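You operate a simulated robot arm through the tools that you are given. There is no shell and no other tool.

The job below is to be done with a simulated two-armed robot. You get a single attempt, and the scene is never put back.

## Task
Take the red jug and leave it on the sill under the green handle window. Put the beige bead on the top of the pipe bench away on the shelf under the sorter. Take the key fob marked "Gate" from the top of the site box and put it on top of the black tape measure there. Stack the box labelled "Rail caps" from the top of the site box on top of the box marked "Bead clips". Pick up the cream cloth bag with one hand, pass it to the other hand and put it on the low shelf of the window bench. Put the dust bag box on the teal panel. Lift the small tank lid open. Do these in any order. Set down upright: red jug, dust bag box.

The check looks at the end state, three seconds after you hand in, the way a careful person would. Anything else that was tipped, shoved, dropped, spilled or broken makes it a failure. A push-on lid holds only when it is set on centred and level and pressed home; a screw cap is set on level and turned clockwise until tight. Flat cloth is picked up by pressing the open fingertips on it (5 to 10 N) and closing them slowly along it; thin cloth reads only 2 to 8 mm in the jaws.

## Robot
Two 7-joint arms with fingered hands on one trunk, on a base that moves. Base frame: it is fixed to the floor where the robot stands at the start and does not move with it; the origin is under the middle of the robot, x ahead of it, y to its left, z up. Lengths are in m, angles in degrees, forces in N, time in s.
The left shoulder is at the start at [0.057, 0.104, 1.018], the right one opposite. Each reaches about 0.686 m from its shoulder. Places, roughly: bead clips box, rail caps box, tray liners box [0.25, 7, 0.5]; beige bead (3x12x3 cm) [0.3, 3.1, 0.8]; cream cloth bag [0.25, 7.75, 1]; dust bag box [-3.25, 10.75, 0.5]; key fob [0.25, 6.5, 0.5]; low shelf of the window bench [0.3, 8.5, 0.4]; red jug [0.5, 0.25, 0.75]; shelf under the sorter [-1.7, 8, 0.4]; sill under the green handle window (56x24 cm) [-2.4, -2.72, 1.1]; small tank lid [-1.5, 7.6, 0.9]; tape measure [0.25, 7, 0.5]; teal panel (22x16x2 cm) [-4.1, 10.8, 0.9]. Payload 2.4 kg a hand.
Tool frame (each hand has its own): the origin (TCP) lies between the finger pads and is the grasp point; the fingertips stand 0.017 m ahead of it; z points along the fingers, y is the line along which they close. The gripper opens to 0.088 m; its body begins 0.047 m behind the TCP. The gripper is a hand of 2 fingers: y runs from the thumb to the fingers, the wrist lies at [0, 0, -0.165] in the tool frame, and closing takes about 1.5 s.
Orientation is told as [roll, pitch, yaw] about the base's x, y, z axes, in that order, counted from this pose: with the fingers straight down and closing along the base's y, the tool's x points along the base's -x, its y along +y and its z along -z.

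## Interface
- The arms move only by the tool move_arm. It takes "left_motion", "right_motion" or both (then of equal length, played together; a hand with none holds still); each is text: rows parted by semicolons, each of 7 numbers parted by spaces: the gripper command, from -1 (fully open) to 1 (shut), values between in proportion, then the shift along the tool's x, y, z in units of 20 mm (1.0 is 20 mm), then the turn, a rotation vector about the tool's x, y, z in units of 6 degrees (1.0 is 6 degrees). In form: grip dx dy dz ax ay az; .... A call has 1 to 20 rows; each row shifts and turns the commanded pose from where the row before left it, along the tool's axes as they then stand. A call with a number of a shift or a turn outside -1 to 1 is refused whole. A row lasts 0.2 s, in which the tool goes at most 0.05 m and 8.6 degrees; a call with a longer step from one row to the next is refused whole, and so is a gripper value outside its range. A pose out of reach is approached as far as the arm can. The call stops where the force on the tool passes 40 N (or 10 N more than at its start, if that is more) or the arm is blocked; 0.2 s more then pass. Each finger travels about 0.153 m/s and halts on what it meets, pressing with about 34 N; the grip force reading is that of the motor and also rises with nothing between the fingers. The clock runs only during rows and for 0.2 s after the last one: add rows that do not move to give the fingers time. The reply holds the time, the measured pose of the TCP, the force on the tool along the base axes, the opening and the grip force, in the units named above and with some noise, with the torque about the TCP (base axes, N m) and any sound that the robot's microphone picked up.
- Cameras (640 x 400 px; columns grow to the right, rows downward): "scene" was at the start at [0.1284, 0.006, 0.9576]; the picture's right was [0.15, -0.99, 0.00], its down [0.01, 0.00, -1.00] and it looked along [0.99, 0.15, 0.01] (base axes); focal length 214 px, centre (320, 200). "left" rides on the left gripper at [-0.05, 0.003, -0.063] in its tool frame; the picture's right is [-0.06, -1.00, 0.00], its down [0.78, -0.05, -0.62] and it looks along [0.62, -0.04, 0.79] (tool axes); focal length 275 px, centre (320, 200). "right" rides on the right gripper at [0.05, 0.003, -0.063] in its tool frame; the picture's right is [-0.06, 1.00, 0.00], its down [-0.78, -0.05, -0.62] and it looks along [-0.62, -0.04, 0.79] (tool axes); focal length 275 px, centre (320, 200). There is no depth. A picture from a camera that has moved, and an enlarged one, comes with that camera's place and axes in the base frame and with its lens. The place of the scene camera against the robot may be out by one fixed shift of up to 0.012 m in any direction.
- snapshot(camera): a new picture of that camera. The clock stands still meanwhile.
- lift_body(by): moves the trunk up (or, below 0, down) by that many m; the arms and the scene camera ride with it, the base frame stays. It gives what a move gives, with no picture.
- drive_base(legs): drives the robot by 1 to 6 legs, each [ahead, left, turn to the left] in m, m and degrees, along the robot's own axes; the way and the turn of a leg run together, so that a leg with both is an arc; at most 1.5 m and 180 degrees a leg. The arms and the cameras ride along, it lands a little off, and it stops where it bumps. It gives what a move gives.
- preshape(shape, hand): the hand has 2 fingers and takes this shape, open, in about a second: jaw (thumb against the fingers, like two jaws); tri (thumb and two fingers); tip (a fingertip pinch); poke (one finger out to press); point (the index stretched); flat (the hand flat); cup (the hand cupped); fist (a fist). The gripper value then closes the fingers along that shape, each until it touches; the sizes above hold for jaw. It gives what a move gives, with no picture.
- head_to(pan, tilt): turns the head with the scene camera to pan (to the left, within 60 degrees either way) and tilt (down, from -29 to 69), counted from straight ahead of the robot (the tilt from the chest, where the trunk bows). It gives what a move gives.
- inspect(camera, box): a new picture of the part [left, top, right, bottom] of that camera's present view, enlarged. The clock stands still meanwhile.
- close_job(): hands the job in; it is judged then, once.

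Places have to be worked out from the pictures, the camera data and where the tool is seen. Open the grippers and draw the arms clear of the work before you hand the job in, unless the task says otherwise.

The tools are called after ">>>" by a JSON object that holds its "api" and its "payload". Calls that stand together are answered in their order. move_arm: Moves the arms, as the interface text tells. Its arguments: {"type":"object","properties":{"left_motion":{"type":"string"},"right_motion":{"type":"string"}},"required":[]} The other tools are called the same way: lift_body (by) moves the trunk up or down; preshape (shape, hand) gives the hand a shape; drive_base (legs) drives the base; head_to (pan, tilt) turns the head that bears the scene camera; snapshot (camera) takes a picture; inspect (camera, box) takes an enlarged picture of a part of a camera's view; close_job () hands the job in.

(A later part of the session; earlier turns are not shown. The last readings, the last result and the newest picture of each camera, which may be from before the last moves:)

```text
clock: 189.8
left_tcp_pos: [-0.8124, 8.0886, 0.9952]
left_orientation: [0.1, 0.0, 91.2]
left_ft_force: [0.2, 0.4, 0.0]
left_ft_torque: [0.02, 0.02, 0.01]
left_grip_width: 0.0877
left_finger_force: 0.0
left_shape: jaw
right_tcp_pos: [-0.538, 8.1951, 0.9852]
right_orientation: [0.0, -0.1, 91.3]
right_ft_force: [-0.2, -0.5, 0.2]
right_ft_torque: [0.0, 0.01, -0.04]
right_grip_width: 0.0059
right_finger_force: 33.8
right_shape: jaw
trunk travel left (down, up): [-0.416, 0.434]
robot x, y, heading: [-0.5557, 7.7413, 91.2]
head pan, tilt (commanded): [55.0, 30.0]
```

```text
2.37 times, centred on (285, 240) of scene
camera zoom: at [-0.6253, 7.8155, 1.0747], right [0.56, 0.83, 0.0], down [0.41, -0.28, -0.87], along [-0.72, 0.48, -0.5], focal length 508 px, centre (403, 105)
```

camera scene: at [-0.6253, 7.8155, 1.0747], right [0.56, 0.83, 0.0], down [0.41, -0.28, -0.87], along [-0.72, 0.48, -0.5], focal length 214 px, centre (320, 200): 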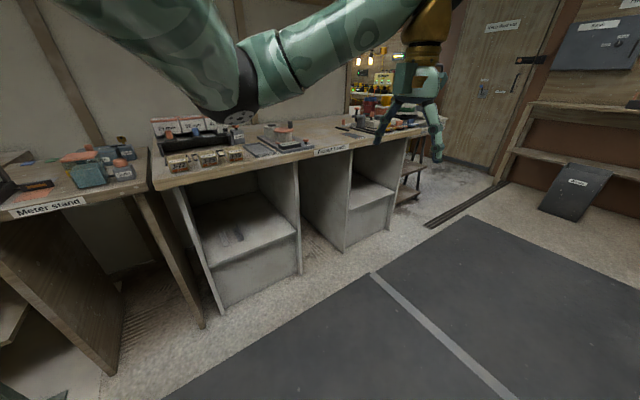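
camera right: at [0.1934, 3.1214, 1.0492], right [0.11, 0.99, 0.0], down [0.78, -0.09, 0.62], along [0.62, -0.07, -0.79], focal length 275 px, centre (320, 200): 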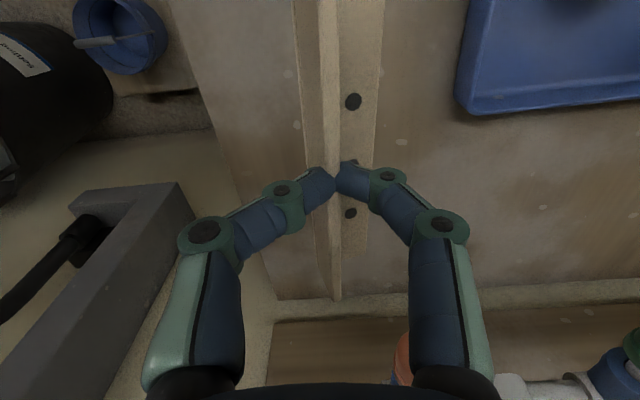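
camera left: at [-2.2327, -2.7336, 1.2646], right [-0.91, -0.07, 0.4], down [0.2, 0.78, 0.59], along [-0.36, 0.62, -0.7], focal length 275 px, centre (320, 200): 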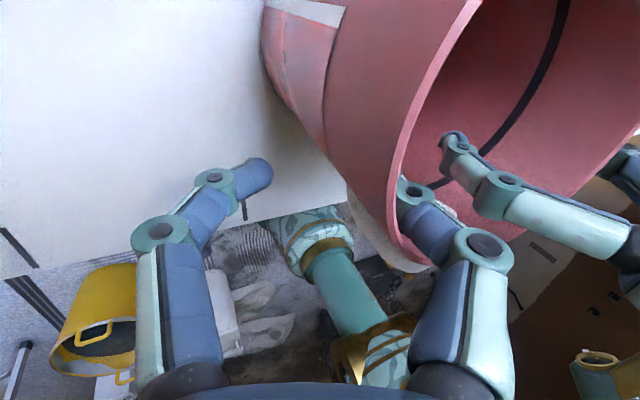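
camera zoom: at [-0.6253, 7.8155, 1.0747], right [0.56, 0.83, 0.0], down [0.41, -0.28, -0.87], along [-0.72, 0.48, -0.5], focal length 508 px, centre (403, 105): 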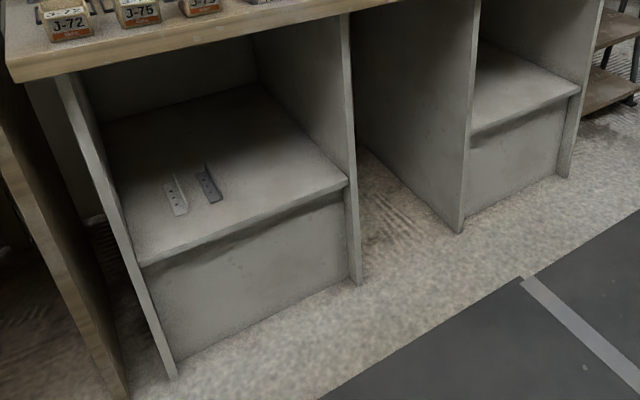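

The sorter (25/32/42 mm dispenser) is above the first cubby, whose shelf (z≈0.4, y 7.78–8.19, front edge x≈−1.39) already holds two other beads. I turn to face it, retract the left hand, and take another look.

>>> {"api": "drive_base", "payload": {"legs": [[0, 0, 89], [0, -0.27, 0]]}}

>>> {"api": "move_arm", "payload": {"left_motion": "-1 1 0.2 0 0 0 0; -1 1 0.2 0 0 0 0; -1 1 0.2 0 0 0 0; -1 1 0.2 0 0 0 0; -1 1 0.2 0 0 0 0; -1 1 0.2 0 0 0 0; -1 0.5 0.2 0 0 0 0"}}

>>> {"api": "head_to", "payload": {"pan": 0, "tilt": 35}}

>>> {"api": "snapshot", "payload": {"camera": "scene"}}

```text
clock: 195.5
left_tcp_pos: [-0.9055, 7.7664, 0.9959]
left_orientation: [0.1, 0.0, -179.9]
left_ft_force: [-0.2, -0.1, 0.2]
left_ft_torque: [0.02, 0.02, 0.0]
left_grip_width: 0.0879
left_finger_force: 0.1
left_shape: jaw
right_tcp_pos: [-1.0049, 8.0422, 0.9869]
right_orientation: [0.1, 0.0, -180.0]
right_ft_force: [-0.4, -0.8, -0.9]
right_ft_torque: [-0.01, -0.01, -0.02]
right_grip_width: 0.0055
right_finger_force: 34.5
right_shape: jaw
trunk travel left (down, up): [-0.416, 0.434]
robot x, y, heading: [-0.5518, 8.0196, 180.1]
head pan, tilt (commanded): [55.0, 30.0]
```

```text
clock: 197.1
left_tcp_pos: [-0.7753, 7.7385, 0.997]
left_orientation: [0.2, 0.2, -179.9]
left_ft_force: [0.1, 0.1, -0.2]
left_ft_torque: [0.03, 0.02, -0.02]
left_grip_width: 0.0875
left_finger_force: 0.0
left_shape: jaw
right_tcp_pos: [-1.0046, 8.0427, 0.9847]
right_orientation: [0.0, -0.1, -180.0]
right_ft_force: [0.1, -0.2, -0.8]
right_ft_torque: [0.01, -0.02, -0.01]
right_grip_width: 0.0058
right_finger_force: 34.2
right_shape: jaw
trunk travel left (down, up): [-0.416, 0.434]
robot x, y, heading: [-0.556, 8.0146, 179.7]
head pan, tilt (commanded): [55.0, 30.0]
```

```text
clock: 198.3
left_tcp_pos: [-0.7761, 7.7377, 0.9952]
left_orientation: [0.2, 0.1, -179.9]
left_ft_force: [-0.7, 0.5, 0.0]
left_ft_torque: [0.01, -0.03, -0.01]
left_grip_width: 0.0878
left_finger_force: 0.1
left_shape: jaw
right_tcp_pos: [-1.0047, 8.042, 0.9869]
right_orientation: [0.0, 0.0, -179.9]
right_ft_force: [-0.2, -0.2, 0.2]
right_ft_torque: [0.01, 0.02, 0.03]
right_grip_width: 0.0058
right_finger_force: 34.2
right_shape: jaw
trunk travel left (down, up): [-0.416, 0.434]
robot x, y, heading: [-0.5551, 8.0177, 179.8]
head pan, tilt (commanded): [0.0, 35.0]
```

```text
taken
camera scene: at [-0.6667, 8.0095, 1.0669], right [0.0, 1.0, 0.0], down [0.57, 0.0, -0.82], along [-0.82, 0.0, -0.57], focal length 214 px, centre (320, 200)
```

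scene: 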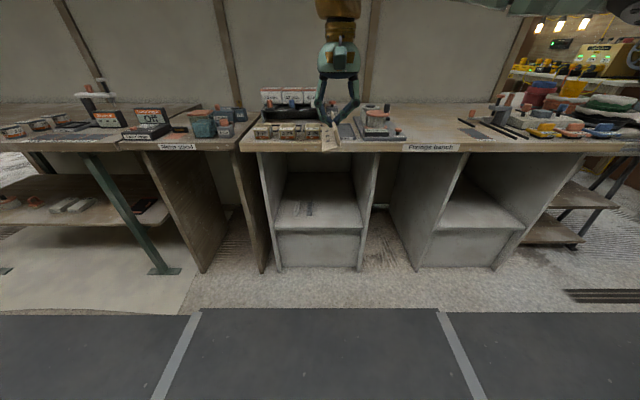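

The sorter shelf is straight ahead with room right of the two beads. I shift 2 cm right, lower the trunk fully, and lower the right hand so it can enter beneath the bench top.

>>> {"api": "drive_base", "payload": {"legs": [[0, -0.02, 0]]}}

>>> {"api": "lift_body", "payload": {"by": -0.41}}

>>> {"api": "move_arm", "payload": {"right_motion": "1 0 0 1 0 0 0; 1 0 0 1 0 0 0; 1 0 0 1 0 0 0; 1 0 0 1 0 0 0; 1 0 0 0.8 0 0 0"}}

>>> {"api": "head_to", "payload": {"pan": -5, "tilt": 10}}

>>> {"api": "snapshot", "payload": {"camera": "scene"}}

>>> {"api": "snapshot", "payload": {"camera": "right"}}

```text
clock: 199.1
left_tcp_pos: [-0.7755, 7.759, 0.9962]
left_orientation: [0.1, 0.0, -179.9]
left_ft_force: [0.6, -0.7, -0.2]
left_ft_torque: [-0.01, 0.02, 0.01]
left_grip_width: 0.0877
left_finger_force: 0.1
left_shape: jaw
right_tcp_pos: [-1.0048, 8.0623, 0.9856]
right_orientation: [0.0, -0.1, -180.0]
right_ft_force: [-0.6, -0.1, -1.0]
right_ft_torque: [0.04, 0.02, 0.0]
right_grip_width: 0.0059
right_finger_force: 33.7
right_shape: jaw
trunk travel left (down, up): [-0.416, 0.434]
robot x, y, heading: [-0.5548, 8.0374, 180.0]
head pan, tilt (commanded): [0.0, 35.0]
```

```text
refused: -0.41 is not a number from -0.4 to 0.4
```

```text
clock: 200.3
left_tcp_pos: [-0.7759, 7.7595, 0.996]
left_orientation: [0.1, 0.1, -179.9]
left_ft_force: [-0.3, 0.1, 0.0]
left_ft_torque: [0.0, -0.04, -0.03]
left_grip_width: 0.0878
left_finger_force: 0.0
left_shape: jaw
right_tcp_pos: [-1.0067, 8.064, 0.8893]
right_orientation: [0.1, 0.0, -180.0]
right_ft_force: [-0.3, 0.4, -0.2]
right_ft_torque: [0.02, 0.03, -0.04]
right_grip_width: 0.006
right_finger_force: 34.1
right_shape: jaw
trunk travel left (down, up): [-0.416, 0.434]
robot x, y, heading: [-0.5519, 8.0336, 179.7]
head pan, tilt (commanded): [0.0, 35.0]
```

```text
clock: 201.2
left_tcp_pos: [-0.7749, 7.7591, 0.996]
left_orientation: [0.1, 0.1, -179.9]
left_ft_force: [-0.6, 0.1, -0.3]
left_ft_torque: [-0.01, 0.02, 0.02]
left_grip_width: 0.088
left_finger_force: 0.0
left_shape: jaw
right_tcp_pos: [-1.0061, 8.0639, 0.8888]
right_orientation: [0.0, 0.0, -180.0]
right_ft_force: [0.2, 0.7, 0.5]
right_ft_torque: [0.01, 0.01, -0.01]
right_grip_width: 0.0059
right_finger_force: 33.9
right_shape: jaw
trunk travel left (down, up): [-0.416, 0.434]
robot x, y, heading: [-0.5544, 8.0381, 179.8]
head pan, tilt (commanded): [-5.0, 10.0]
```

```text
taken
camera scene: at [-0.6712, 8.0381, 1.107], right [0.09, 1.0, 0.0], down [0.17, -0.02, -0.98], along [-0.98, 0.09, -0.17], focal length 214 px, centre (320, 200)
```

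scene: 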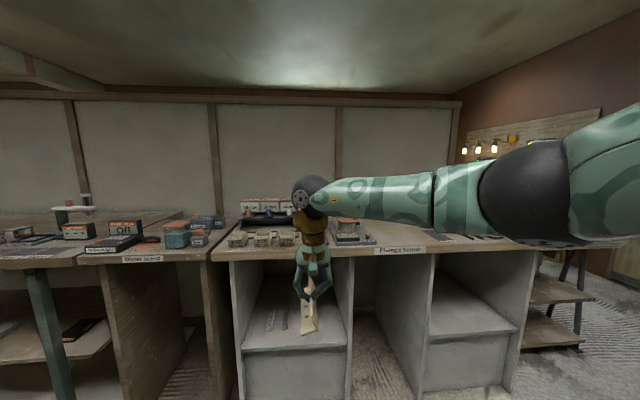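

```text
taken
camera right: at [-0.9568, 8.0589, 0.9523], right [-0.06, -1.0, 0.0], down [-0.78, 0.05, 0.62], along [-0.62, 0.04, -0.79], focal length 275 px, centre (320, 200)
```

right: 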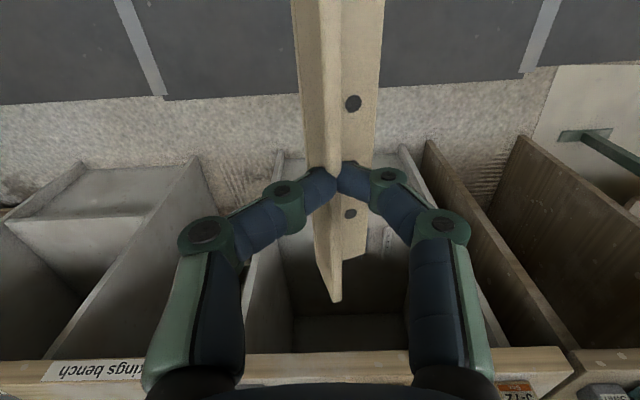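

The forearm lies sideways, so with a vertical hand it would touch the cubby's side panel. I'll lower the trunk and pitch the hand 40° forward so that the wrist stays outside while the fingers reach in.

>>> {"api": "lift_body", "payload": {"by": -0.4}}

>>> {"api": "move_arm", "payload": {"right_motion": "1 0 0 0 0 -0.95 0; 1 0 0 0 0 -0.95 0; 1 0 0 0 0 -0.95 0; 1 0 0 0 0 -0.95 0; 1 0 0 0 0 -0.95 0; 1 0 0 0 0 -0.95 0; 1 0 0 0 0 -0.95 0"}}

>>> {"api": "head_to", "payload": {"pan": -5, "tilt": 20}}

>>> {"api": "snapshot", "payload": {"camera": "scene"}}

>>> {"api": "snapshot", "payload": {"camera": "right"}}

```text
clock: 205.0
left_tcp_pos: [-0.7835, 7.7592, 0.5456]
left_orientation: [0.2, 16.9, -180.0]
left_ft_force: [0.0, 0.1, 0.3]
left_ft_torque: [0.01, -0.03, -0.01]
left_grip_width: 0.088
left_finger_force: 0.1
left_shape: jaw
right_tcp_pos: [-1.0053, 8.0617, 0.4894]
right_orientation: [0.1, -0.1, -180.1]
right_ft_force: [0.0, -0.6, -0.3]
right_ft_torque: [0.0, 0.0, 0.0]
right_grip_width: 0.0063
right_finger_force: 34.0
right_shape: jaw
trunk travel left (down, up): [-0.016, 0.834]
robot x, y, heading: [-0.5552, 8.0379, 180.3]
head pan, tilt (commanded): [-5.0, 10.0]
```

```text
clock: 206.6
left_tcp_pos: [-0.7842, 7.7585, 0.5458]
left_orientation: [0.1, 16.9, -179.9]
left_ft_force: [-0.1, -0.8, 0.0]
left_ft_torque: [0.01, 0.0, 0.01]
left_grip_width: 0.0879
left_finger_force: 0.1
left_shape: jaw
right_tcp_pos: [-1.0191, 8.065, 0.5032]
right_orientation: [-0.1, -39.6, -179.8]
right_ft_force: [0.0, 0.0, -1.4]
right_ft_torque: [0.0, -0.02, 0.02]
right_grip_width: 0.006
right_finger_force: 34.0
right_shape: jaw
right hand out of reach, approached as far as the arm can: row 7
trunk travel left (down, up): [-0.016, 0.834]
robot x, y, heading: [-0.5545, 8.0368, 179.8]
head pan, tilt (commanded): [-5.0, 10.0]
```

```text
clock: 207.3
left_tcp_pos: [-0.7839, 7.7582, 0.5454]
left_orientation: [0.1, 16.9, -179.9]
left_ft_force: [0.1, -0.3, -0.3]
left_ft_torque: [0.0, 0.03, 0.02]
left_grip_width: 0.088
left_finger_force: 0.1
left_shape: jaw
right_tcp_pos: [-1.0185, 8.0654, 0.5017]
right_orientation: [-0.1, -39.5, -179.8]
right_ft_force: [-0.2, -1.0, -1.3]
right_ft_torque: [0.0, -0.02, -0.01]
right_grip_width: 0.0064
right_finger_force: 33.9
right_shape: jaw
trunk travel left (down, up): [-0.016, 0.834]
robot x, y, heading: [-0.5522, 8.0357, 180.0]
head pan, tilt (commanded): [-5.0, 20.0]
```

```text
taken
camera scene: at [-0.689, 8.0382, 0.6955], right [0.09, 1.0, 0.0], down [0.34, -0.03, -0.94], along [-0.94, 0.08, -0.34], focal length 214 px, centre (320, 200)
```

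scene: 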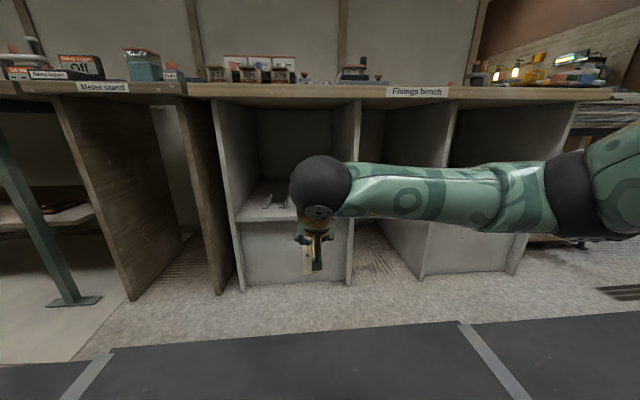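

```text
taken
camera right: at [-0.9399, 8.0611, 0.5194], right [-0.04, -1.0, 0.04], down [-0.21, 0.05, 0.98], along [-0.98, 0.04, -0.21], focal length 275 px, centre (320, 200)
```

right: 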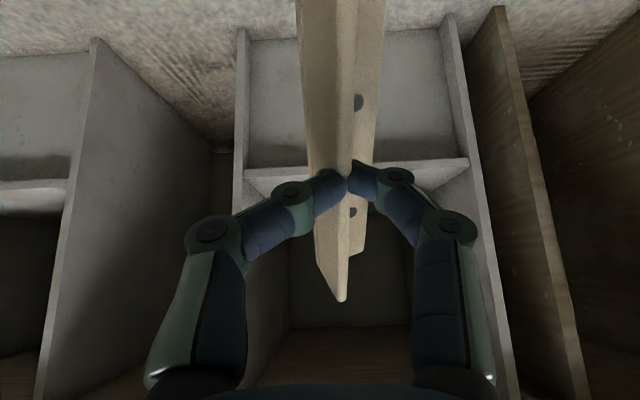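

The hand is pitched forward with the bead between the fingers; the wrist and forearm will stay outside the panels. I drive ahead 0.3 m and check.

>>> {"api": "drive_base", "payload": {"legs": [[0.3, 0, 0]]}}

>>> {"api": "snapshot", "payload": {"camera": "scene"}}

>>> {"api": "snapshot", "payload": {"camera": "right"}}

```text
clock: 209.4
left_tcp_pos: [-1.093, 7.7617, 0.5464]
left_orientation: [0.0, 17.0, 179.7]
left_ft_force: [0.6, -0.8, -0.5]
left_ft_torque: [0.03, 0.01, -0.01]
left_grip_width: 0.0875
left_finger_force: 0.0
left_shape: jaw
right_tcp_pos: [-1.324, 8.0704, 0.5022]
right_orientation: [0.0, -39.5, 179.8]
right_ft_force: [1.0, -0.7, 0.4]
right_ft_torque: [0.02, -0.01, 0.0]
right_grip_width: 0.006
right_finger_force: 34.0
right_shape: jaw
trunk travel left (down, up): [-0.016, 0.834]
robot x, y, heading: [-0.8616, 8.034, 179.6]
head pan, tilt (commanded): [-5.0, 20.0]
```

```text
taken
camera scene: at [-0.9953, 8.0408, 0.6955], right [0.1, 1.0, 0.0], down [0.34, -0.03, -0.94], along [-0.94, 0.09, -0.34], focal length 214 px, centre (320, 200)
```

scene: 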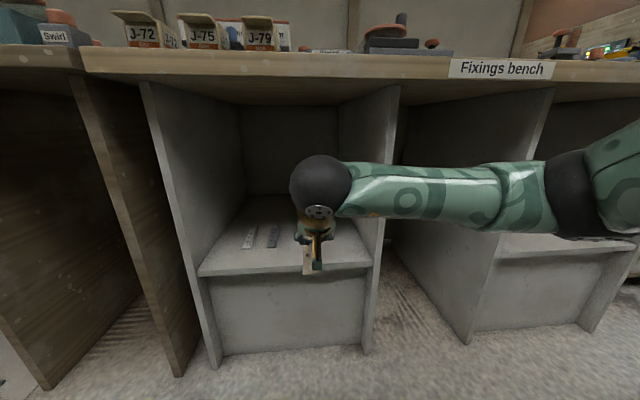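

```text
taken
camera right: at [-1.2462, 8.0656, 0.5196], right [-0.05, -1.0, 0.04], down [-0.21, 0.05, 0.98], along [-0.98, 0.04, -0.21], focal length 275 px, centre (320, 200)
```

right: 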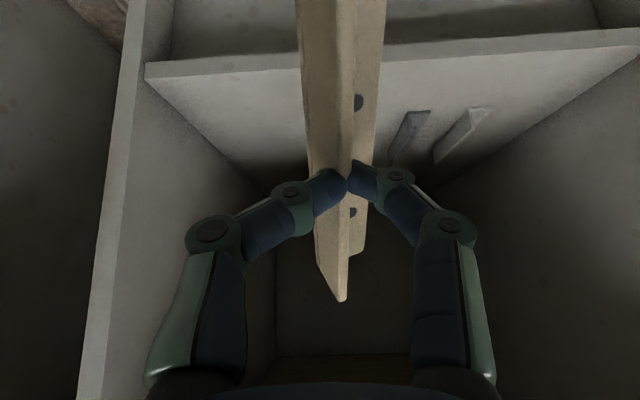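

I see the shelf and the two beads at y≈7.9–8.0; my bead at y≈8.04–8.07 has free space. I go in 0.15 m more.

>>> {"api": "drive_base", "payload": {"legs": [[0.15, 0, 0]]}}

>>> {"api": "snapshot", "payload": {"camera": "scene"}}

>>> {"api": "snapshot", "payload": {"camera": "right"}}

```text
clock: 210.8
left_tcp_pos: [-1.2418, 7.7637, 0.5455]
left_orientation: [0.0, 16.9, 179.7]
left_ft_force: [0.0, 0.3, 0.7]
left_ft_torque: [0.01, -0.01, 0.04]
left_grip_width: 0.0877
left_finger_force: 0.0
left_shape: jaw
right_tcp_pos: [-1.4754, 8.0709, 0.5026]
right_orientation: [0.1, -39.5, 179.8]
right_ft_force: [0.4, -0.2, -0.9]
right_ft_torque: [-0.01, -0.01, 0.01]
right_grip_width: 0.006
right_finger_force: 33.7
right_shape: jaw
trunk travel left (down, up): [-0.016, 0.834]
robot x, y, heading: [-1.0064, 8.0398, 179.6]
head pan, tilt (commanded): [-5.0, 20.0]
```

```text
taken
camera scene: at [-1.145, 8.0419, 0.6955], right [0.1, 1.0, 0.0], down [0.34, -0.03, -0.94], along [-0.94, 0.09, -0.34], focal length 214 px, centre (320, 200)
```

scene: 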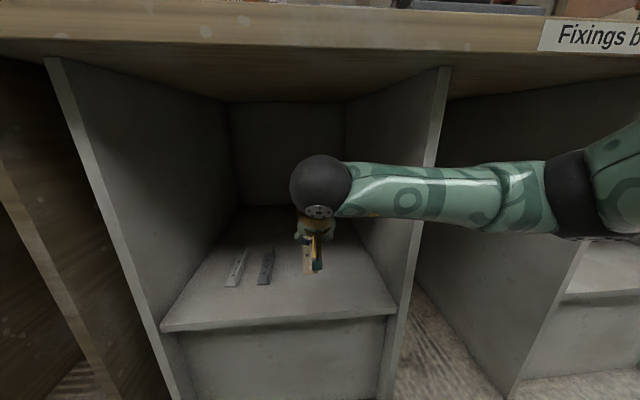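

```text
taken
camera right: at [-1.3959, 8.0665, 0.5196], right [-0.05, -1.0, 0.04], down [-0.21, 0.05, 0.98], along [-0.98, 0.04, -0.21], focal length 275 px, centre (320, 200)
```

right: 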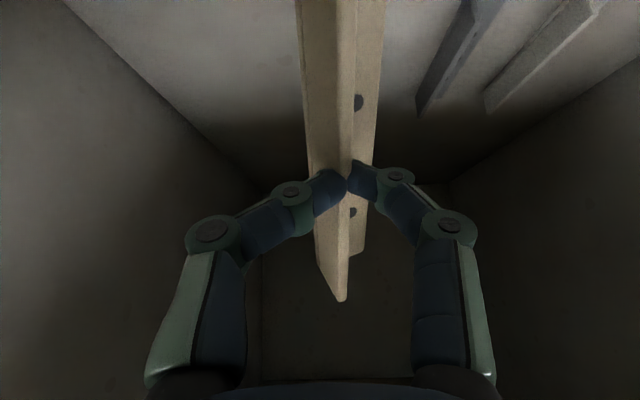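

I lower straight down (in tilted tool axes) until the near end of the bead should just touch.

>>> {"api": "move_arm", "payload": {"right_motion": "1 0.45 0 0.55 0 0 0; 1 0.45 0 0.55 0 0 0; 1 0.45 0 0.55 0 0 0; 1 0 0 0 0 0 0"}}

>>> {"api": "snapshot", "payload": {"camera": "right"}}

>>> {"api": "inspect", "payload": {"camera": "scene", "box": [180, 130, 440, 330]}}

```text
clock: 211.8
left_tcp_pos: [-1.2418, 7.7629, 0.5458]
left_orientation: [0.1, 17.0, 179.7]
left_ft_force: [0.7, -0.9, -0.2]
left_ft_torque: [-0.01, 0.0, 0.04]
left_grip_width: 0.0879
left_finger_force: 0.0
left_shape: jaw
right_tcp_pos: [-1.4937, 8.0763, 0.477]
right_orientation: [0.0, -39.1, -180.0]
right_ft_force: [0.3, -0.4, -0.3]
right_ft_torque: [0.01, 0.0, 0.01]
right_grip_width: 0.0061
right_finger_force: 33.8
right_shape: jaw
right hand out of reach, approached as far as the arm can: row 1, 2, 3
trunk travel left (down, up): [-0.016, 0.834]
robot x, y, heading: [-1.0082, 8.0415, 179.7]
head pan, tilt (commanded): [-5.0, 20.0]
```

```text
taken
camera right: at [-1.4146, 8.0721, 0.495], right [-0.05, -1.0, 0.04], down [-0.22, 0.05, 0.97], along [-0.97, 0.04, -0.22], focal length 275 px, centre (320, 200)
```

right: 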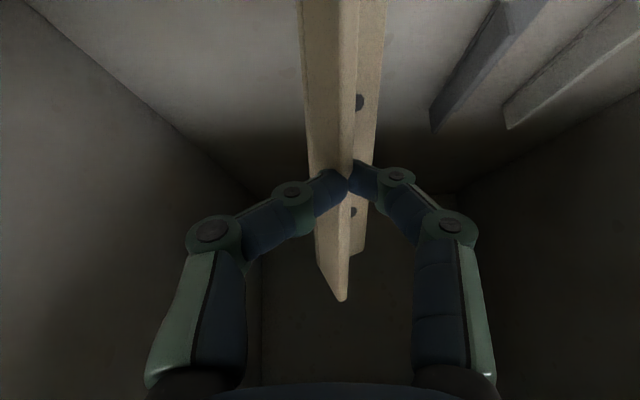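

```text
2.00 times, centred on (310, 230) of scene
camera zoom: at [-1.145, 8.0419, 0.6954], right [0.1, 1.0, 0.0], down [0.34, -0.03, -0.94], along [-0.94, 0.09, -0.34], focal length 429 px, centre (340, 140)
```

zoom: 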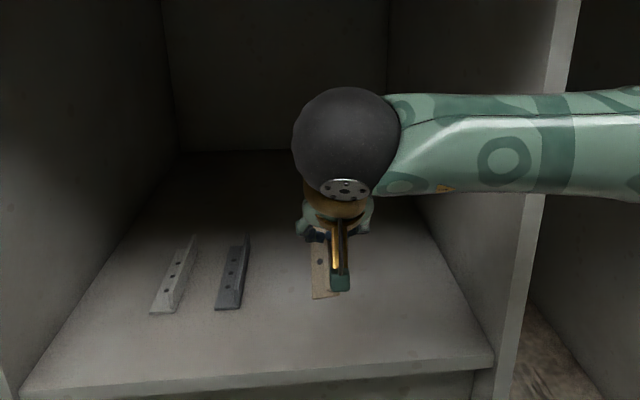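

The arm is near a joint limit at this pitch. I back the base 3 cm, reduce the pitch to about −28°, and then lower further.

>>> {"api": "drive_base", "payload": {"legs": [[-0.03, 0, 0]]}}

>>> {"api": "move_arm", "payload": {"right_motion": "1 0 0 0 0 0.9 0; 1 0 0 0 0 0.9 0; 1 0.2 0 0.4 0 0 0; 1 0.2 0 0.4 0 0 0"}}

```text
clock: 212.6
left_tcp_pos: [-1.2116, 7.7631, 0.5464]
left_orientation: [0.1, 16.9, 179.7]
left_ft_force: [0.3, -0.2, -0.9]
left_ft_torque: [0.02, -0.01, 0.01]
left_grip_width: 0.0877
left_finger_force: 0.0
left_shape: jaw
right_tcp_pos: [-1.463, 8.0757, 0.4781]
right_orientation: [-0.1, -39.1, -179.9]
right_ft_force: [-0.2, 0.2, 0.3]
right_ft_torque: [-0.05, 0.0, 0.01]
right_grip_width: 0.0061
right_finger_force: 34.1
right_shape: jaw
trunk travel left (down, up): [-0.016, 0.834]
robot x, y, heading: [-0.9785, 8.0383, 179.7]
head pan, tilt (commanded): [-5.0, 20.0]
```

```text
clock: 213.6
left_tcp_pos: [-1.2109, 7.7624, 0.5462]
left_orientation: [0.2, 17.0, 179.8]
left_ft_force: [-0.1, 0.1, 0.7]
left_ft_torque: [0.02, 0.02, -0.04]
left_grip_width: 0.088
left_finger_force: 0.1
left_shape: jaw
right_tcp_pos: [-1.4633, 8.0772, 0.4598]
right_orientation: [-0.2, -28.1, -179.9]
right_ft_force: [-0.3, 0.6, 0.7]
right_ft_torque: [0.02, 0.02, -0.01]
right_grip_width: 0.0061
right_finger_force: 33.9
right_shape: jaw
trunk travel left (down, up): [-0.016, 0.834]
robot x, y, heading: [-0.977, 8.0393, 179.4]
head pan, tilt (commanded): [-5.0, 20.0]
```

Pitch is −28° and TCP z=0.46, the bead's near end about 1 cm above the shelf. I lower gently 2 cm so the bead turns flat as it touches.

>>> {"api": "move_arm", "payload": {"right_motion": "1 0.117 0 0.22 0 0 0; 1 0.117 0 0.22 0 0 0; 1 0.117 0 0.22 0 0 0; 1 0.117 0 0.22 0 0 0"}}

>>> {"api": "snapshot", "payload": {"camera": "right"}}

>>> {"api": "inspect", "payload": {"camera": "scene", "box": [180, 130, 440, 330]}}

```text
clock: 214.6
left_tcp_pos: [-1.2122, 7.7637, 0.5468]
left_orientation: [0.0, 16.8, 179.7]
left_ft_force: [-0.1, 0.5, 0.7]
left_ft_torque: [0.0, 0.02, -0.05]
left_grip_width: 0.0877
left_finger_force: 0.0
left_shape: jaw
right_tcp_pos: [-1.4631, 8.0768, 0.4394]
right_orientation: [-0.1, -28.3, -179.9]
right_ft_force: [1.1, -0.2, 1.0]
right_ft_torque: [0.02, 0.01, 0.02]
right_grip_width: 0.0062
right_finger_force: 33.6
right_shape: jaw
trunk travel left (down, up): [-0.016, 0.834]
robot x, y, heading: [-0.9773, 8.041, 179.7]
head pan, tilt (commanded): [-5.0, 20.0]
```

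```text
taken
camera right: at [-1.3901, 8.0718, 0.4706], right [-0.05, -1.0, 0.03], down [-0.4, 0.05, 0.92], along [-0.92, 0.04, -0.4], focal length 275 px, centre (320, 200)
```

right: 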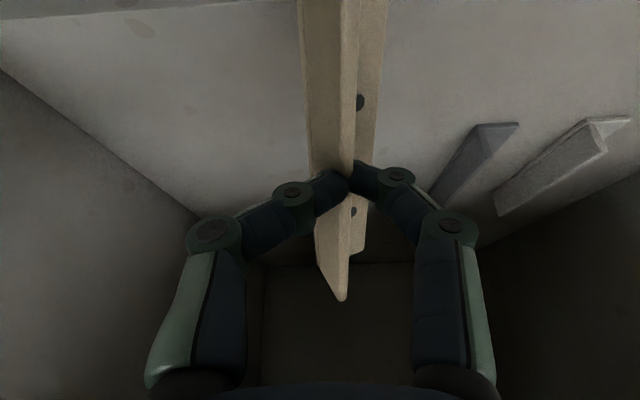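

```text
2.00 times, centred on (310, 230) of scene
camera zoom: at [-1.1148, 8.0416, 0.6954], right [0.09, 1.0, 0.0], down [0.34, -0.03, -0.94], along [-0.94, 0.09, -0.34], focal length 429 px, centre (340, 140)
```

zoom: 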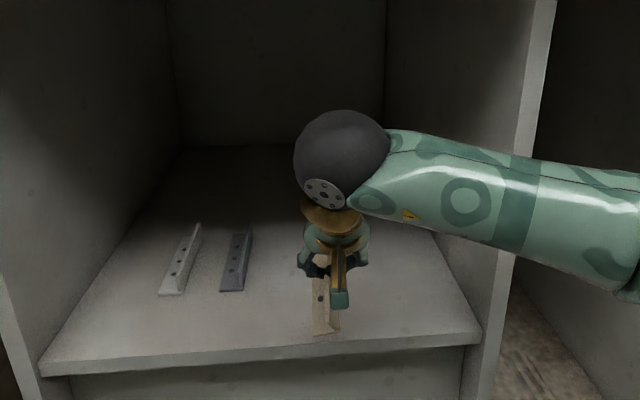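

No contact yet (force ~1 N). I continue down in small steps.

>>> {"api": "move_arm", "payload": {"right_motion": "1 0.117 0 0.22 0 0 0; 1 0.117 0 0.22 0 0 0; 1 0.117 0 0.22 0 0 0"}}

>>> {"api": "snapshot", "payload": {"camera": "right"}}

>>> {"api": "inspect", "payload": {"camera": "scene", "box": [230, 180, 390, 310]}}

```text
clock: 215.4
left_tcp_pos: [-1.2108, 7.7631, 0.5469]
left_orientation: [0.1, 16.9, 179.7]
left_ft_force: [-0.7, 0.4, -0.3]
left_ft_torque: [0.02, 0.01, 0.0]
left_grip_width: 0.0879
left_finger_force: 0.1
left_shape: jaw
right_tcp_pos: [-1.4632, 8.0753, 0.4234]
right_orientation: [-0.1, -28.3, 180.0]
right_ft_force: [0.5, 0.8, 0.7]
right_ft_torque: [0.0, 0.02, -0.01]
right_grip_width: 0.0062
right_finger_force: 34.8
right_shape: jaw
trunk travel left (down, up): [-0.016, 0.834]
robot x, y, heading: [-0.9748, 8.0385, 179.5]
head pan, tilt (commanded): [-5.0, 20.0]
```

```text
taken
camera right: at [-1.3902, 8.0718, 0.456], right [-0.06, -1.0, 0.03], down [-0.4, 0.05, 0.92], along [-0.92, 0.04, -0.4], focal length 275 px, centre (320, 200)
```

right: 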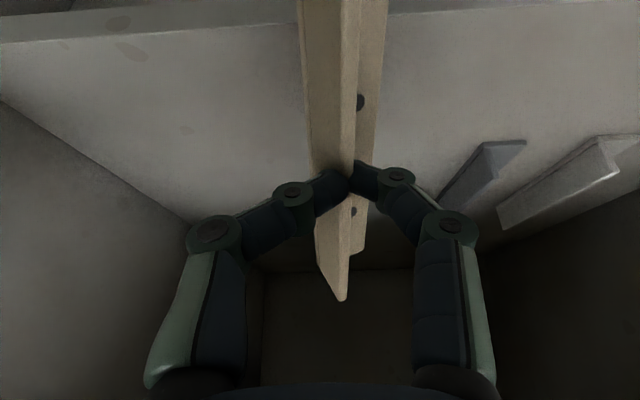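

```text
3.08 times, centred on (310, 245) of scene
camera zoom: at [-1.1148, 8.0416, 0.6955], right [0.09, 1.0, 0.0], down [0.34, -0.03, -0.94], along [-0.94, 0.09, -0.34], focal length 660 px, centre (351, 62)
```

zoom: 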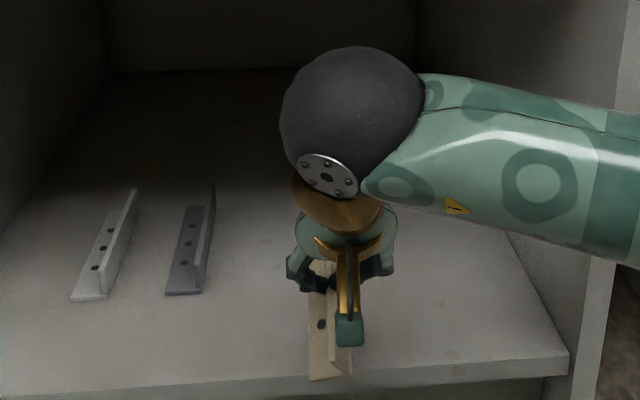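

Comparing views, the shelf is actually lower and further back: front edge x≈−1.455, z≈0.345, y 7.79–8.22. I need to go about 10 cm deeper. I raise, back out, turn 12° right so the forearm clears the side panel, and line up again.

>>> {"api": "move_arm", "payload": {"right_motion": "1 -0.47 0 -0.88 0 0 0; 1 -0.47 0 -0.88 0 0 0"}}

>>> {"api": "drive_base", "payload": {"legs": [[-0.15, 0, 0], [0, 0, -11.6], [-0.018, 0.18, 0]]}}

>>> {"api": "snapshot", "payload": {"camera": "scene"}}

>>> {"api": "snapshot", "payload": {"camera": "right"}}

```text
clock: 216.0
left_tcp_pos: [-1.2107, 7.7624, 0.5462]
left_orientation: [0.1, 16.9, 179.7]
left_ft_force: [-0.4, -0.1, -0.7]
left_ft_torque: [-0.03, -0.01, -0.04]
left_grip_width: 0.0878
left_finger_force: 0.0
left_shape: jaw
right_tcp_pos: [-1.4595, 8.0751, 0.4647]
right_orientation: [-0.1, -28.3, 179.9]
right_ft_force: [0.1, -0.8, -0.6]
right_ft_torque: [0.0, 0.02, 0.01]
right_grip_width: 0.0065
right_finger_force: 33.8
right_shape: jaw
trunk travel left (down, up): [-0.016, 0.834]
robot x, y, heading: [-0.9771, 8.0385, 179.9]
head pan, tilt (commanded): [-5.0, 20.0]
```

```text
clock: 219.2
left_tcp_pos: [-1.1297, 7.6333, 0.5465]
left_orientation: [0.1, 16.9, 168.3]
left_ft_force: [-1.2, -0.1, 0.0]
left_ft_torque: [0.03, 0.02, -0.03]
left_grip_width: 0.0879
left_finger_force: 0.0
left_shape: jaw
right_tcp_pos: [-1.3116, 7.9903, 0.4642]
right_orientation: [-0.1, -28.3, 168.6]
right_ft_force: [-0.7, -0.8, -0.4]
right_ft_torque: [0.02, -0.03, 0.04]
right_grip_width: 0.0063
right_finger_force: 34.0
right_shape: jaw
trunk travel left (down, up): [-0.016, 0.834]
robot x, y, heading: [-0.8436, 7.8558, 168.2]
head pan, tilt (commanded): [-5.0, 20.0]
```

```text
taken
camera scene: at [-0.9775, 7.8876, 0.6954], right [0.29, 0.96, 0.0], down [0.33, -0.1, -0.94], along [-0.9, 0.27, -0.34], focal length 214 px, centre (320, 200)
```

scene: 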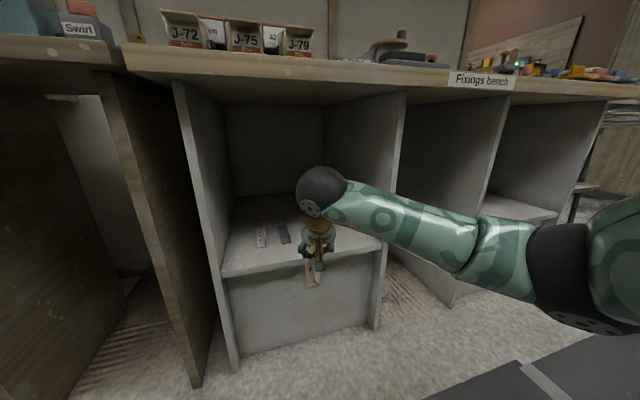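

```text
taken
camera right: at [-1.2403, 7.9703, 0.4961], right [-0.25, -0.97, 0.03], down [-0.38, 0.13, 0.92], along [-0.89, 0.22, -0.4], focal length 275 px, centre (320, 200)
```

right: 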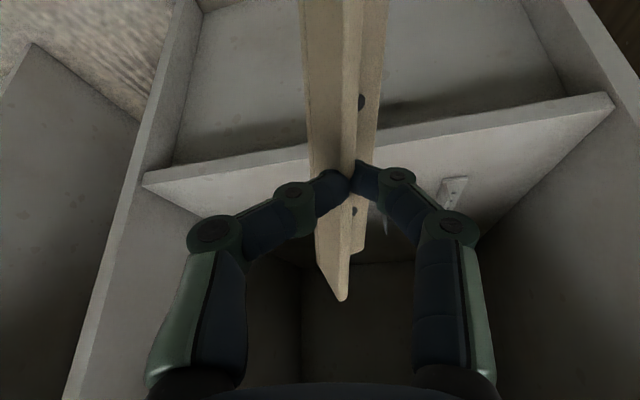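

The view confirms the shelf front edge at x≈−1.46, z≈0.345. I drive in 0.24 m along the new heading.

>>> {"api": "drive_base", "payload": {"legs": [[0.24, 0, 0]]}}

>>> {"api": "snapshot", "payload": {"camera": "scene"}}

>>> {"api": "snapshot", "payload": {"camera": "right"}}

```text
clock: 221.1
left_tcp_pos: [-1.3553, 7.6802, 0.5463]
left_orientation: [0.2, 17.9, 168.4]
left_ft_force: [6.8, 0.6, 3.4]
left_ft_torque: [0.03, 0.63, -0.12]
left_grip_width: 0.0881
left_finger_force: 0.1
left_shape: jaw
right_tcp_pos: [-1.5457, 8.0345, 0.4636]
right_orientation: [-0.2, -28.3, 168.9]
right_ft_force: [-0.2, -0.1, 0.2]
right_ft_torque: [0.01, 0.01, 0.0]
right_grip_width: 0.0065
right_finger_force: 33.7
right_shape: jaw
trunk travel left (down, up): [-0.016, 0.834]
robot x, y, heading: [-1.0813, 7.9047, 168.1]
head pan, tilt (commanded): [-5.0, 20.0]
stopped in leg 1: the force on the tool passed its limit at 88 N (the readings are from after the stop); the commanded pose is now the measured one
```

```text
taken
camera scene: at [-1.2099, 7.9353, 0.6955], right [0.28, 0.96, 0.0], down [0.33, -0.1, -0.94], along [-0.9, 0.27, -0.34], focal length 214 px, centre (320, 200)
```

scene: 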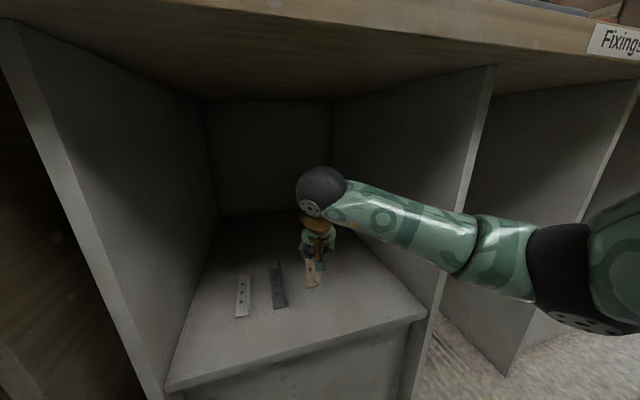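

```text
taken
camera right: at [-1.4734, 8.0165, 0.4963], right [-0.25, -0.97, 0.03], down [-0.38, 0.12, 0.92], along [-0.89, 0.22, -0.4], focal length 275 px, centre (320, 200)
```

right: 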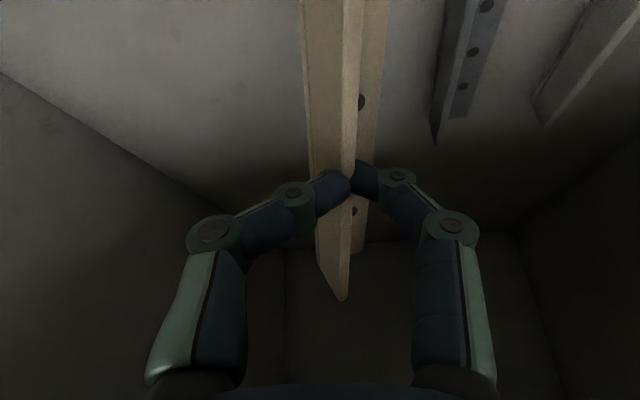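

The left wrist bumped the neighbouring panel (the right hand is at its target). I draw the left hand back a little and lower the right hand towards the shelf.

>>> {"api": "move_arm", "payload": {"left_motion": "-1 0.6 0 0 0 0 0; -1 0.6 0 0 0 0 0; -1 0 0 0 0 0 0; -1 0 0 0 0 0 0; -1 0 0 0 0 0 0", "right_motion": "1 0 0 0 0 0 0; 1 0.35 0 0.66 0 0 0; 1 0.35 0 0.66 0 0 0; 1 0.35 0 0.66 0 0 0; 1 0.35 0 0.66 0 0 0"}}

>>> {"api": "snapshot", "payload": {"camera": "right"}}

>>> {"api": "inspect", "payload": {"camera": "scene", "box": [150, 150, 450, 390]}}

```text
clock: 222.3
left_tcp_pos: [-1.3511, 7.6677, 0.5451]
left_orientation: [0.2, 18.0, 168.4]
left_ft_force: [0.0, 0.1, 1.2]
left_ft_torque: [-0.02, -0.02, 0.0]
left_grip_width: 0.0878
left_finger_force: 0.0
left_shape: jaw
left hand out of reach, approached as far as the arm can: row 1, 2
right_tcp_pos: [-1.5449, 8.0358, 0.4045]
right_orientation: [-0.1, -28.4, 168.9]
right_ft_force: [-1.4, 0.4, 2.5]
right_ft_torque: [-0.1, -0.03, 0.0]
right_grip_width: 0.0069
right_finger_force: 34.0
right_shape: jaw
trunk travel left (down, up): [-0.016, 0.834]
robot x, y, heading: [-1.0793, 7.9065, 168.3]
head pan, tilt (commanded): [-5.0, 20.0]
```

```text
taken
camera right: at [-1.4738, 8.0172, 0.4363], right [-0.25, -0.97, 0.03], down [-0.38, 0.12, 0.92], along [-0.89, 0.21, -0.4], focal length 275 px, centre (320, 200)
```

right: 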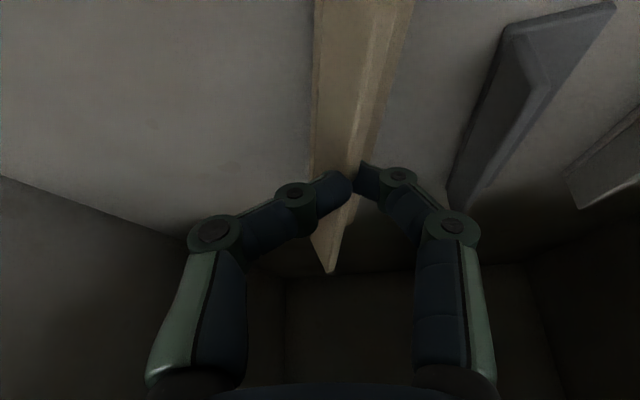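

```text
1.67 times, centred on (300, 270) of scene
camera zoom: at [-1.2103, 7.9353, 0.6955], right [0.28, 0.96, 0.0], down [0.33, -0.1, -0.94], along [-0.9, 0.27, -0.34], focal length 358 px, centre (353, 83)
```

zoom: 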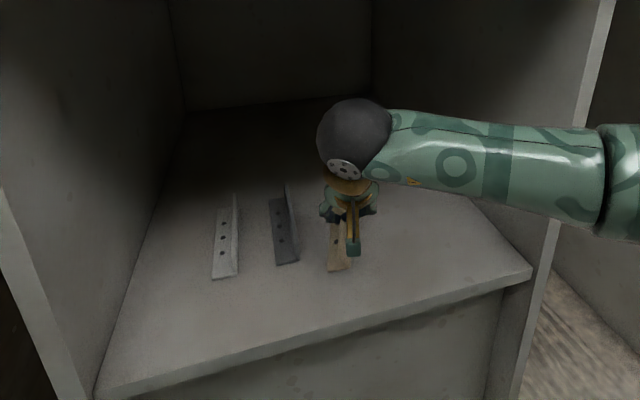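

The bead's near end has touched (2.5 N) and it begins to turn flat. I continue down in small steps.

>>> {"api": "move_arm", "payload": {"right_motion": "1 0.117 0 0.22 0 0 0; 1 0.117 0 0.22 0 0 0; 1 0.117 0 0.22 0 0 0; 1 0 0 0 0 0 0"}}

>>> {"api": "snapshot", "payload": {"camera": "right"}}

>>> {"api": "inspect", "payload": {"camera": "scene", "box": [210, 180, 370, 310]}}

```text
clock: 223.3
left_tcp_pos: [-1.3521, 7.6676, 0.5452]
left_orientation: [0.1, 17.9, 168.4]
left_ft_force: [-0.7, 1.1, 0.8]
left_ft_torque: [0.01, 0.01, 0.0]
left_grip_width: 0.0878
left_finger_force: 0.0
left_shape: jaw
right_tcp_pos: [-1.5465, 8.0348, 0.3894]
right_orientation: [-0.1, -28.4, 168.9]
right_ft_force: [-0.2, 3.9, 10.9]
right_ft_torque: [-0.19, 0.01, -0.03]
right_grip_width: 0.0079
right_finger_force: 34.2
right_shape: jaw
trunk travel left (down, up): [-0.016, 0.834]
robot x, y, heading: [-1.0781, 7.9061, 168.3]
head pan, tilt (commanded): [-5.0, 20.0]
```

```text
taken
camera right: at [-1.475, 8.0161, 0.4214], right [-0.25, -0.97, 0.03], down [-0.38, 0.12, 0.92], along [-0.89, 0.22, -0.4], focal length 275 px, centre (320, 200)
```

right: 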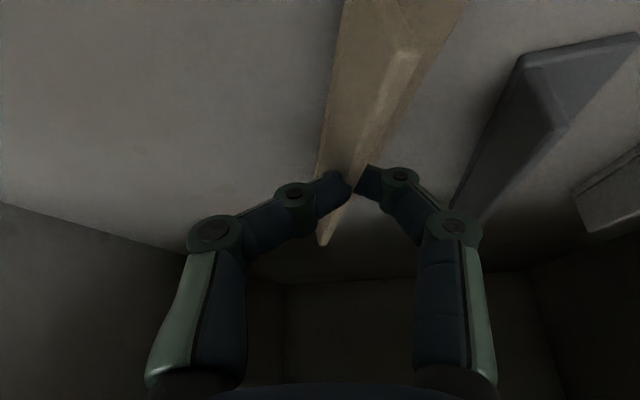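

```text
3.08 times, centred on (290, 245) of scene
camera zoom: at [-1.2098, 7.9354, 0.6957], right [0.28, 0.96, 0.0], down [0.33, -0.1, -0.94], along [-0.9, 0.27, -0.34], focal length 660 px, centre (412, 62)
```

zoom: 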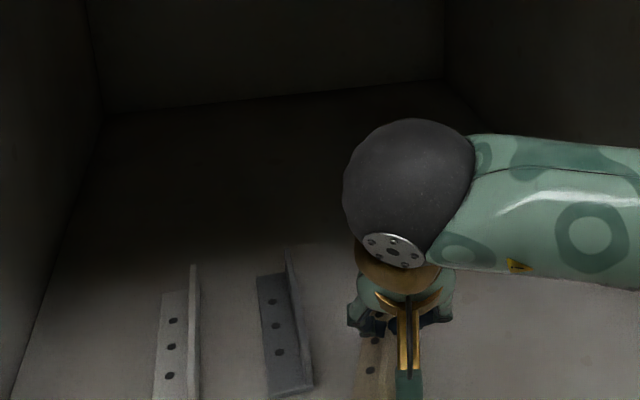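

The bead now lies in the same attitude as its neighbours with 11 N contact. I open the fingers gently.

>>> {"api": "move_arm", "payload": {"right_motion": "0.85 0 0 0 0 0 0; 0.7 0 0 0 0 0 0; 0.5 0 0 0 0 0 0; 0.3 0 0 0 0 0 0; 0.1 0 0 0 0 0 0; 0.1 0 0 0 0 0 0"}}

>>> {"api": "snapshot", "payload": {"camera": "right"}}

```text
clock: 224.7
left_tcp_pos: [-1.3514, 7.6672, 0.5454]
left_orientation: [0.2, 17.9, 168.4]
left_ft_force: [0.4, -0.5, 0.1]
left_ft_torque: [-0.01, -0.02, 0.01]
left_grip_width: 0.0879
left_finger_force: 0.0
left_shape: jaw
right_tcp_pos: [-1.5463, 8.0348, 0.389]
right_orientation: [-0.2, -28.3, 168.8]
right_ft_force: [0.4, 0.0, -0.4]
right_ft_torque: [0.02, 0.02, 0.0]
right_grip_width: 0.0393
right_finger_force: 0.2
right_shape: jaw
trunk travel left (down, up): [-0.016, 0.834]
robot x, y, heading: [-1.0799, 7.9085, 168.6]
head pan, tilt (commanded): [-5.0, 20.0]
```

```text
taken
camera right: at [-1.4748, 8.0157, 0.4207], right [-0.25, -0.97, 0.03], down [-0.38, 0.12, 0.92], along [-0.89, 0.22, -0.4], focal length 275 px, centre (320, 200)
```

right: 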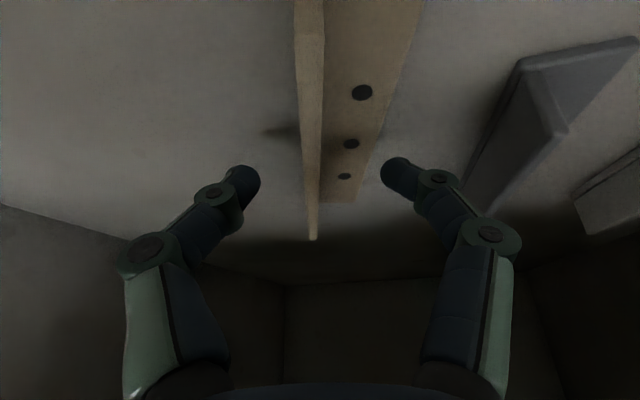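

The bead lies flat on the shelf next to the others. I withdraw the hand along its fingers and back out.

>>> {"api": "move_arm", "payload": {"right_motion": "0.1 0 0 -1 0 0 0; 0.1 0 0 -1 0 0 0; 0.1 0 0 -1 0 0 0"}}

>>> {"api": "drive_base", "payload": {"legs": [[-0.35, 0, 0]]}}

>>> {"api": "snapshot", "payload": {"camera": "scene"}}

```text
clock: 225.5
left_tcp_pos: [-1.3521, 7.6676, 0.5449]
left_orientation: [0.3, 17.9, 168.4]
left_ft_force: [-0.4, -0.6, 0.1]
left_ft_torque: [-0.02, 0.03, 0.04]
left_grip_width: 0.088
left_finger_force: 0.0
left_shape: jaw
right_tcp_pos: [-1.5187, 8.0289, 0.4426]
right_orientation: [-0.1, -28.3, 169.0]
right_ft_force: [-0.3, 0.4, 0.9]
right_ft_torque: [-0.02, 0.0, 0.02]
right_grip_width: 0.0394
right_finger_force: 0.1
right_shape: jaw
trunk travel left (down, up): [-0.016, 0.834]
robot x, y, heading: [-1.0798, 7.905, 168.6]
head pan, tilt (commanded): [-5.0, 20.0]
```

```text
clock: 227.8
left_tcp_pos: [-1.0049, 7.5952, 0.5455]
left_orientation: [0.2, 17.9, 168.0]
left_ft_force: [0.4, -0.2, 0.3]
left_ft_torque: [0.01, -0.02, -0.01]
left_grip_width: 0.0878
left_finger_force: 0.0
left_shape: jaw
right_tcp_pos: [-1.1678, 7.9591, 0.4426]
right_orientation: [0.0, -28.3, 168.4]
right_ft_force: [0.5, 0.9, 0.3]
right_ft_torque: [-0.01, -0.01, 0.0]
right_grip_width: 0.0391
right_finger_force: 0.2
right_shape: jaw
trunk travel left (down, up): [-0.016, 0.834]
robot x, y, heading: [-0.7258, 7.8282, 167.8]
head pan, tilt (commanded): [-5.0, 20.0]
```

```text
taken
camera scene: at [-0.86, 7.8635, 0.6954], right [0.29, 0.96, 0.0], down [0.33, -0.1, -0.94], along [-0.9, 0.27, -0.34], focal length 214 px, centre (320, 200)
```

scene: 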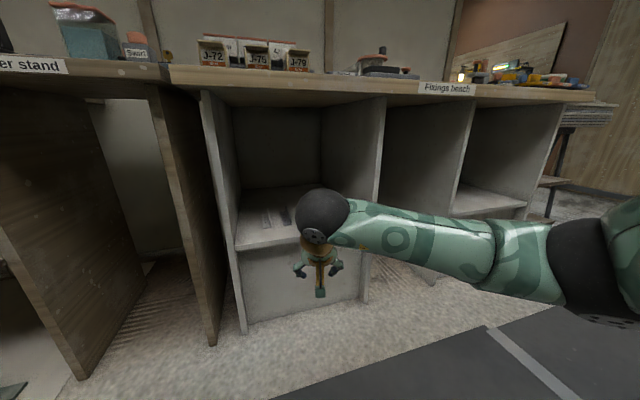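

The bead is put away. Next is the small tank near [−1.5, 7.6, 0.9]; I raise the trunk, bring the right hand upright and look at it.

>>> {"api": "lift_body", "payload": {"by": 0.4}}

>>> {"api": "move_arm", "payload": {"right_motion": "-1 0 0 0 0 0.95 0; -1 0 0 0 0 0.95 0; -1 0 0 0 0 0.95 0; -1 0 0 0 0 0.95 0; -1 0 0 0 0 0.92 0"}}

>>> {"api": "head_to", "payload": {"pan": 25, "tilt": 22}}

>>> {"api": "snapshot", "payload": {"camera": "scene"}}

```text
clock: 231.6
left_tcp_pos: [-1.0038, 7.597, 0.945]
left_orientation: [0.1, 17.9, 168.0]
left_ft_force: [0.6, 0.4, -0.5]
left_ft_torque: [0.01, -0.01, 0.0]
left_grip_width: 0.0882
left_finger_force: 0.0
left_shape: jaw
right_tcp_pos: [-1.1679, 7.9589, 0.8422]
right_orientation: [-0.1, -28.3, 168.5]
right_ft_force: [0.3, 0.0, 0.1]
right_ft_torque: [0.02, -0.01, -0.03]
right_grip_width: 0.0391
right_finger_force: 0.1
right_shape: jaw
trunk travel left (down, up): [-0.416, 0.434]
robot x, y, heading: [-0.7275, 7.834, 167.8]
head pan, tilt (commanded): [-5.0, 20.0]
```

```text
clock: 232.8
left_tcp_pos: [-1.0038, 7.5964, 0.9453]
left_orientation: [0.3, 17.9, 168.1]
left_ft_force: [0.4, -0.8, -0.7]
left_ft_torque: [-0.02, 0.0, 0.01]
left_grip_width: 0.0879
left_finger_force: 0.0
left_shape: jaw
right_tcp_pos: [-1.1681, 7.9583, 0.8435]
right_orientation: [-0.1, 0.2, 168.4]
right_ft_force: [-0.3, 0.6, 0.3]
right_ft_torque: [-0.02, 0.02, 0.01]
right_grip_width: 0.0882
right_finger_force: 0.0
right_shape: jaw
trunk travel left (down, up): [-0.416, 0.434]
robot x, y, heading: [-0.7295, 7.8385, 168.0]
head pan, tilt (commanded): [-5.0, 20.0]
```

```text
clock: 233.7
left_tcp_pos: [-1.0041, 7.5962, 0.9457]
left_orientation: [0.1, 17.9, 167.9]
left_ft_force: [0.8, -1.2, -0.3]
left_ft_torque: [-0.01, 0.01, -0.01]
left_grip_width: 0.088
left_finger_force: 0.1
left_shape: jaw
right_tcp_pos: [-1.1673, 7.9591, 0.8438]
right_orientation: [-0.1, 0.2, 168.5]
right_ft_force: [-0.7, 0.2, 0.2]
right_ft_torque: [-0.01, 0.02, -0.04]
right_grip_width: 0.0881
right_finger_force: 0.0
right_shape: jaw
trunk travel left (down, up): [-0.416, 0.434]
robot x, y, heading: [-0.7246, 7.835, 168.3]
head pan, tilt (commanded): [25.0, 22.0]
```

```text
taken
camera scene: at [-0.8442, 7.8117, 1.0875], right [-0.22, 0.97, 0.0], down [0.37, 0.08, -0.93], along [-0.9, -0.21, -0.37], focal length 214 px, centre (320, 200)
```

scene: 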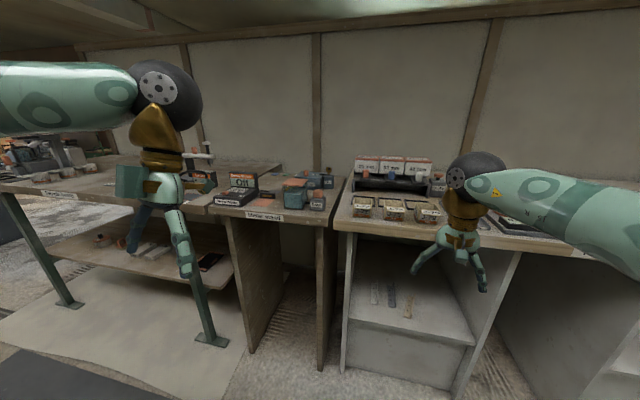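

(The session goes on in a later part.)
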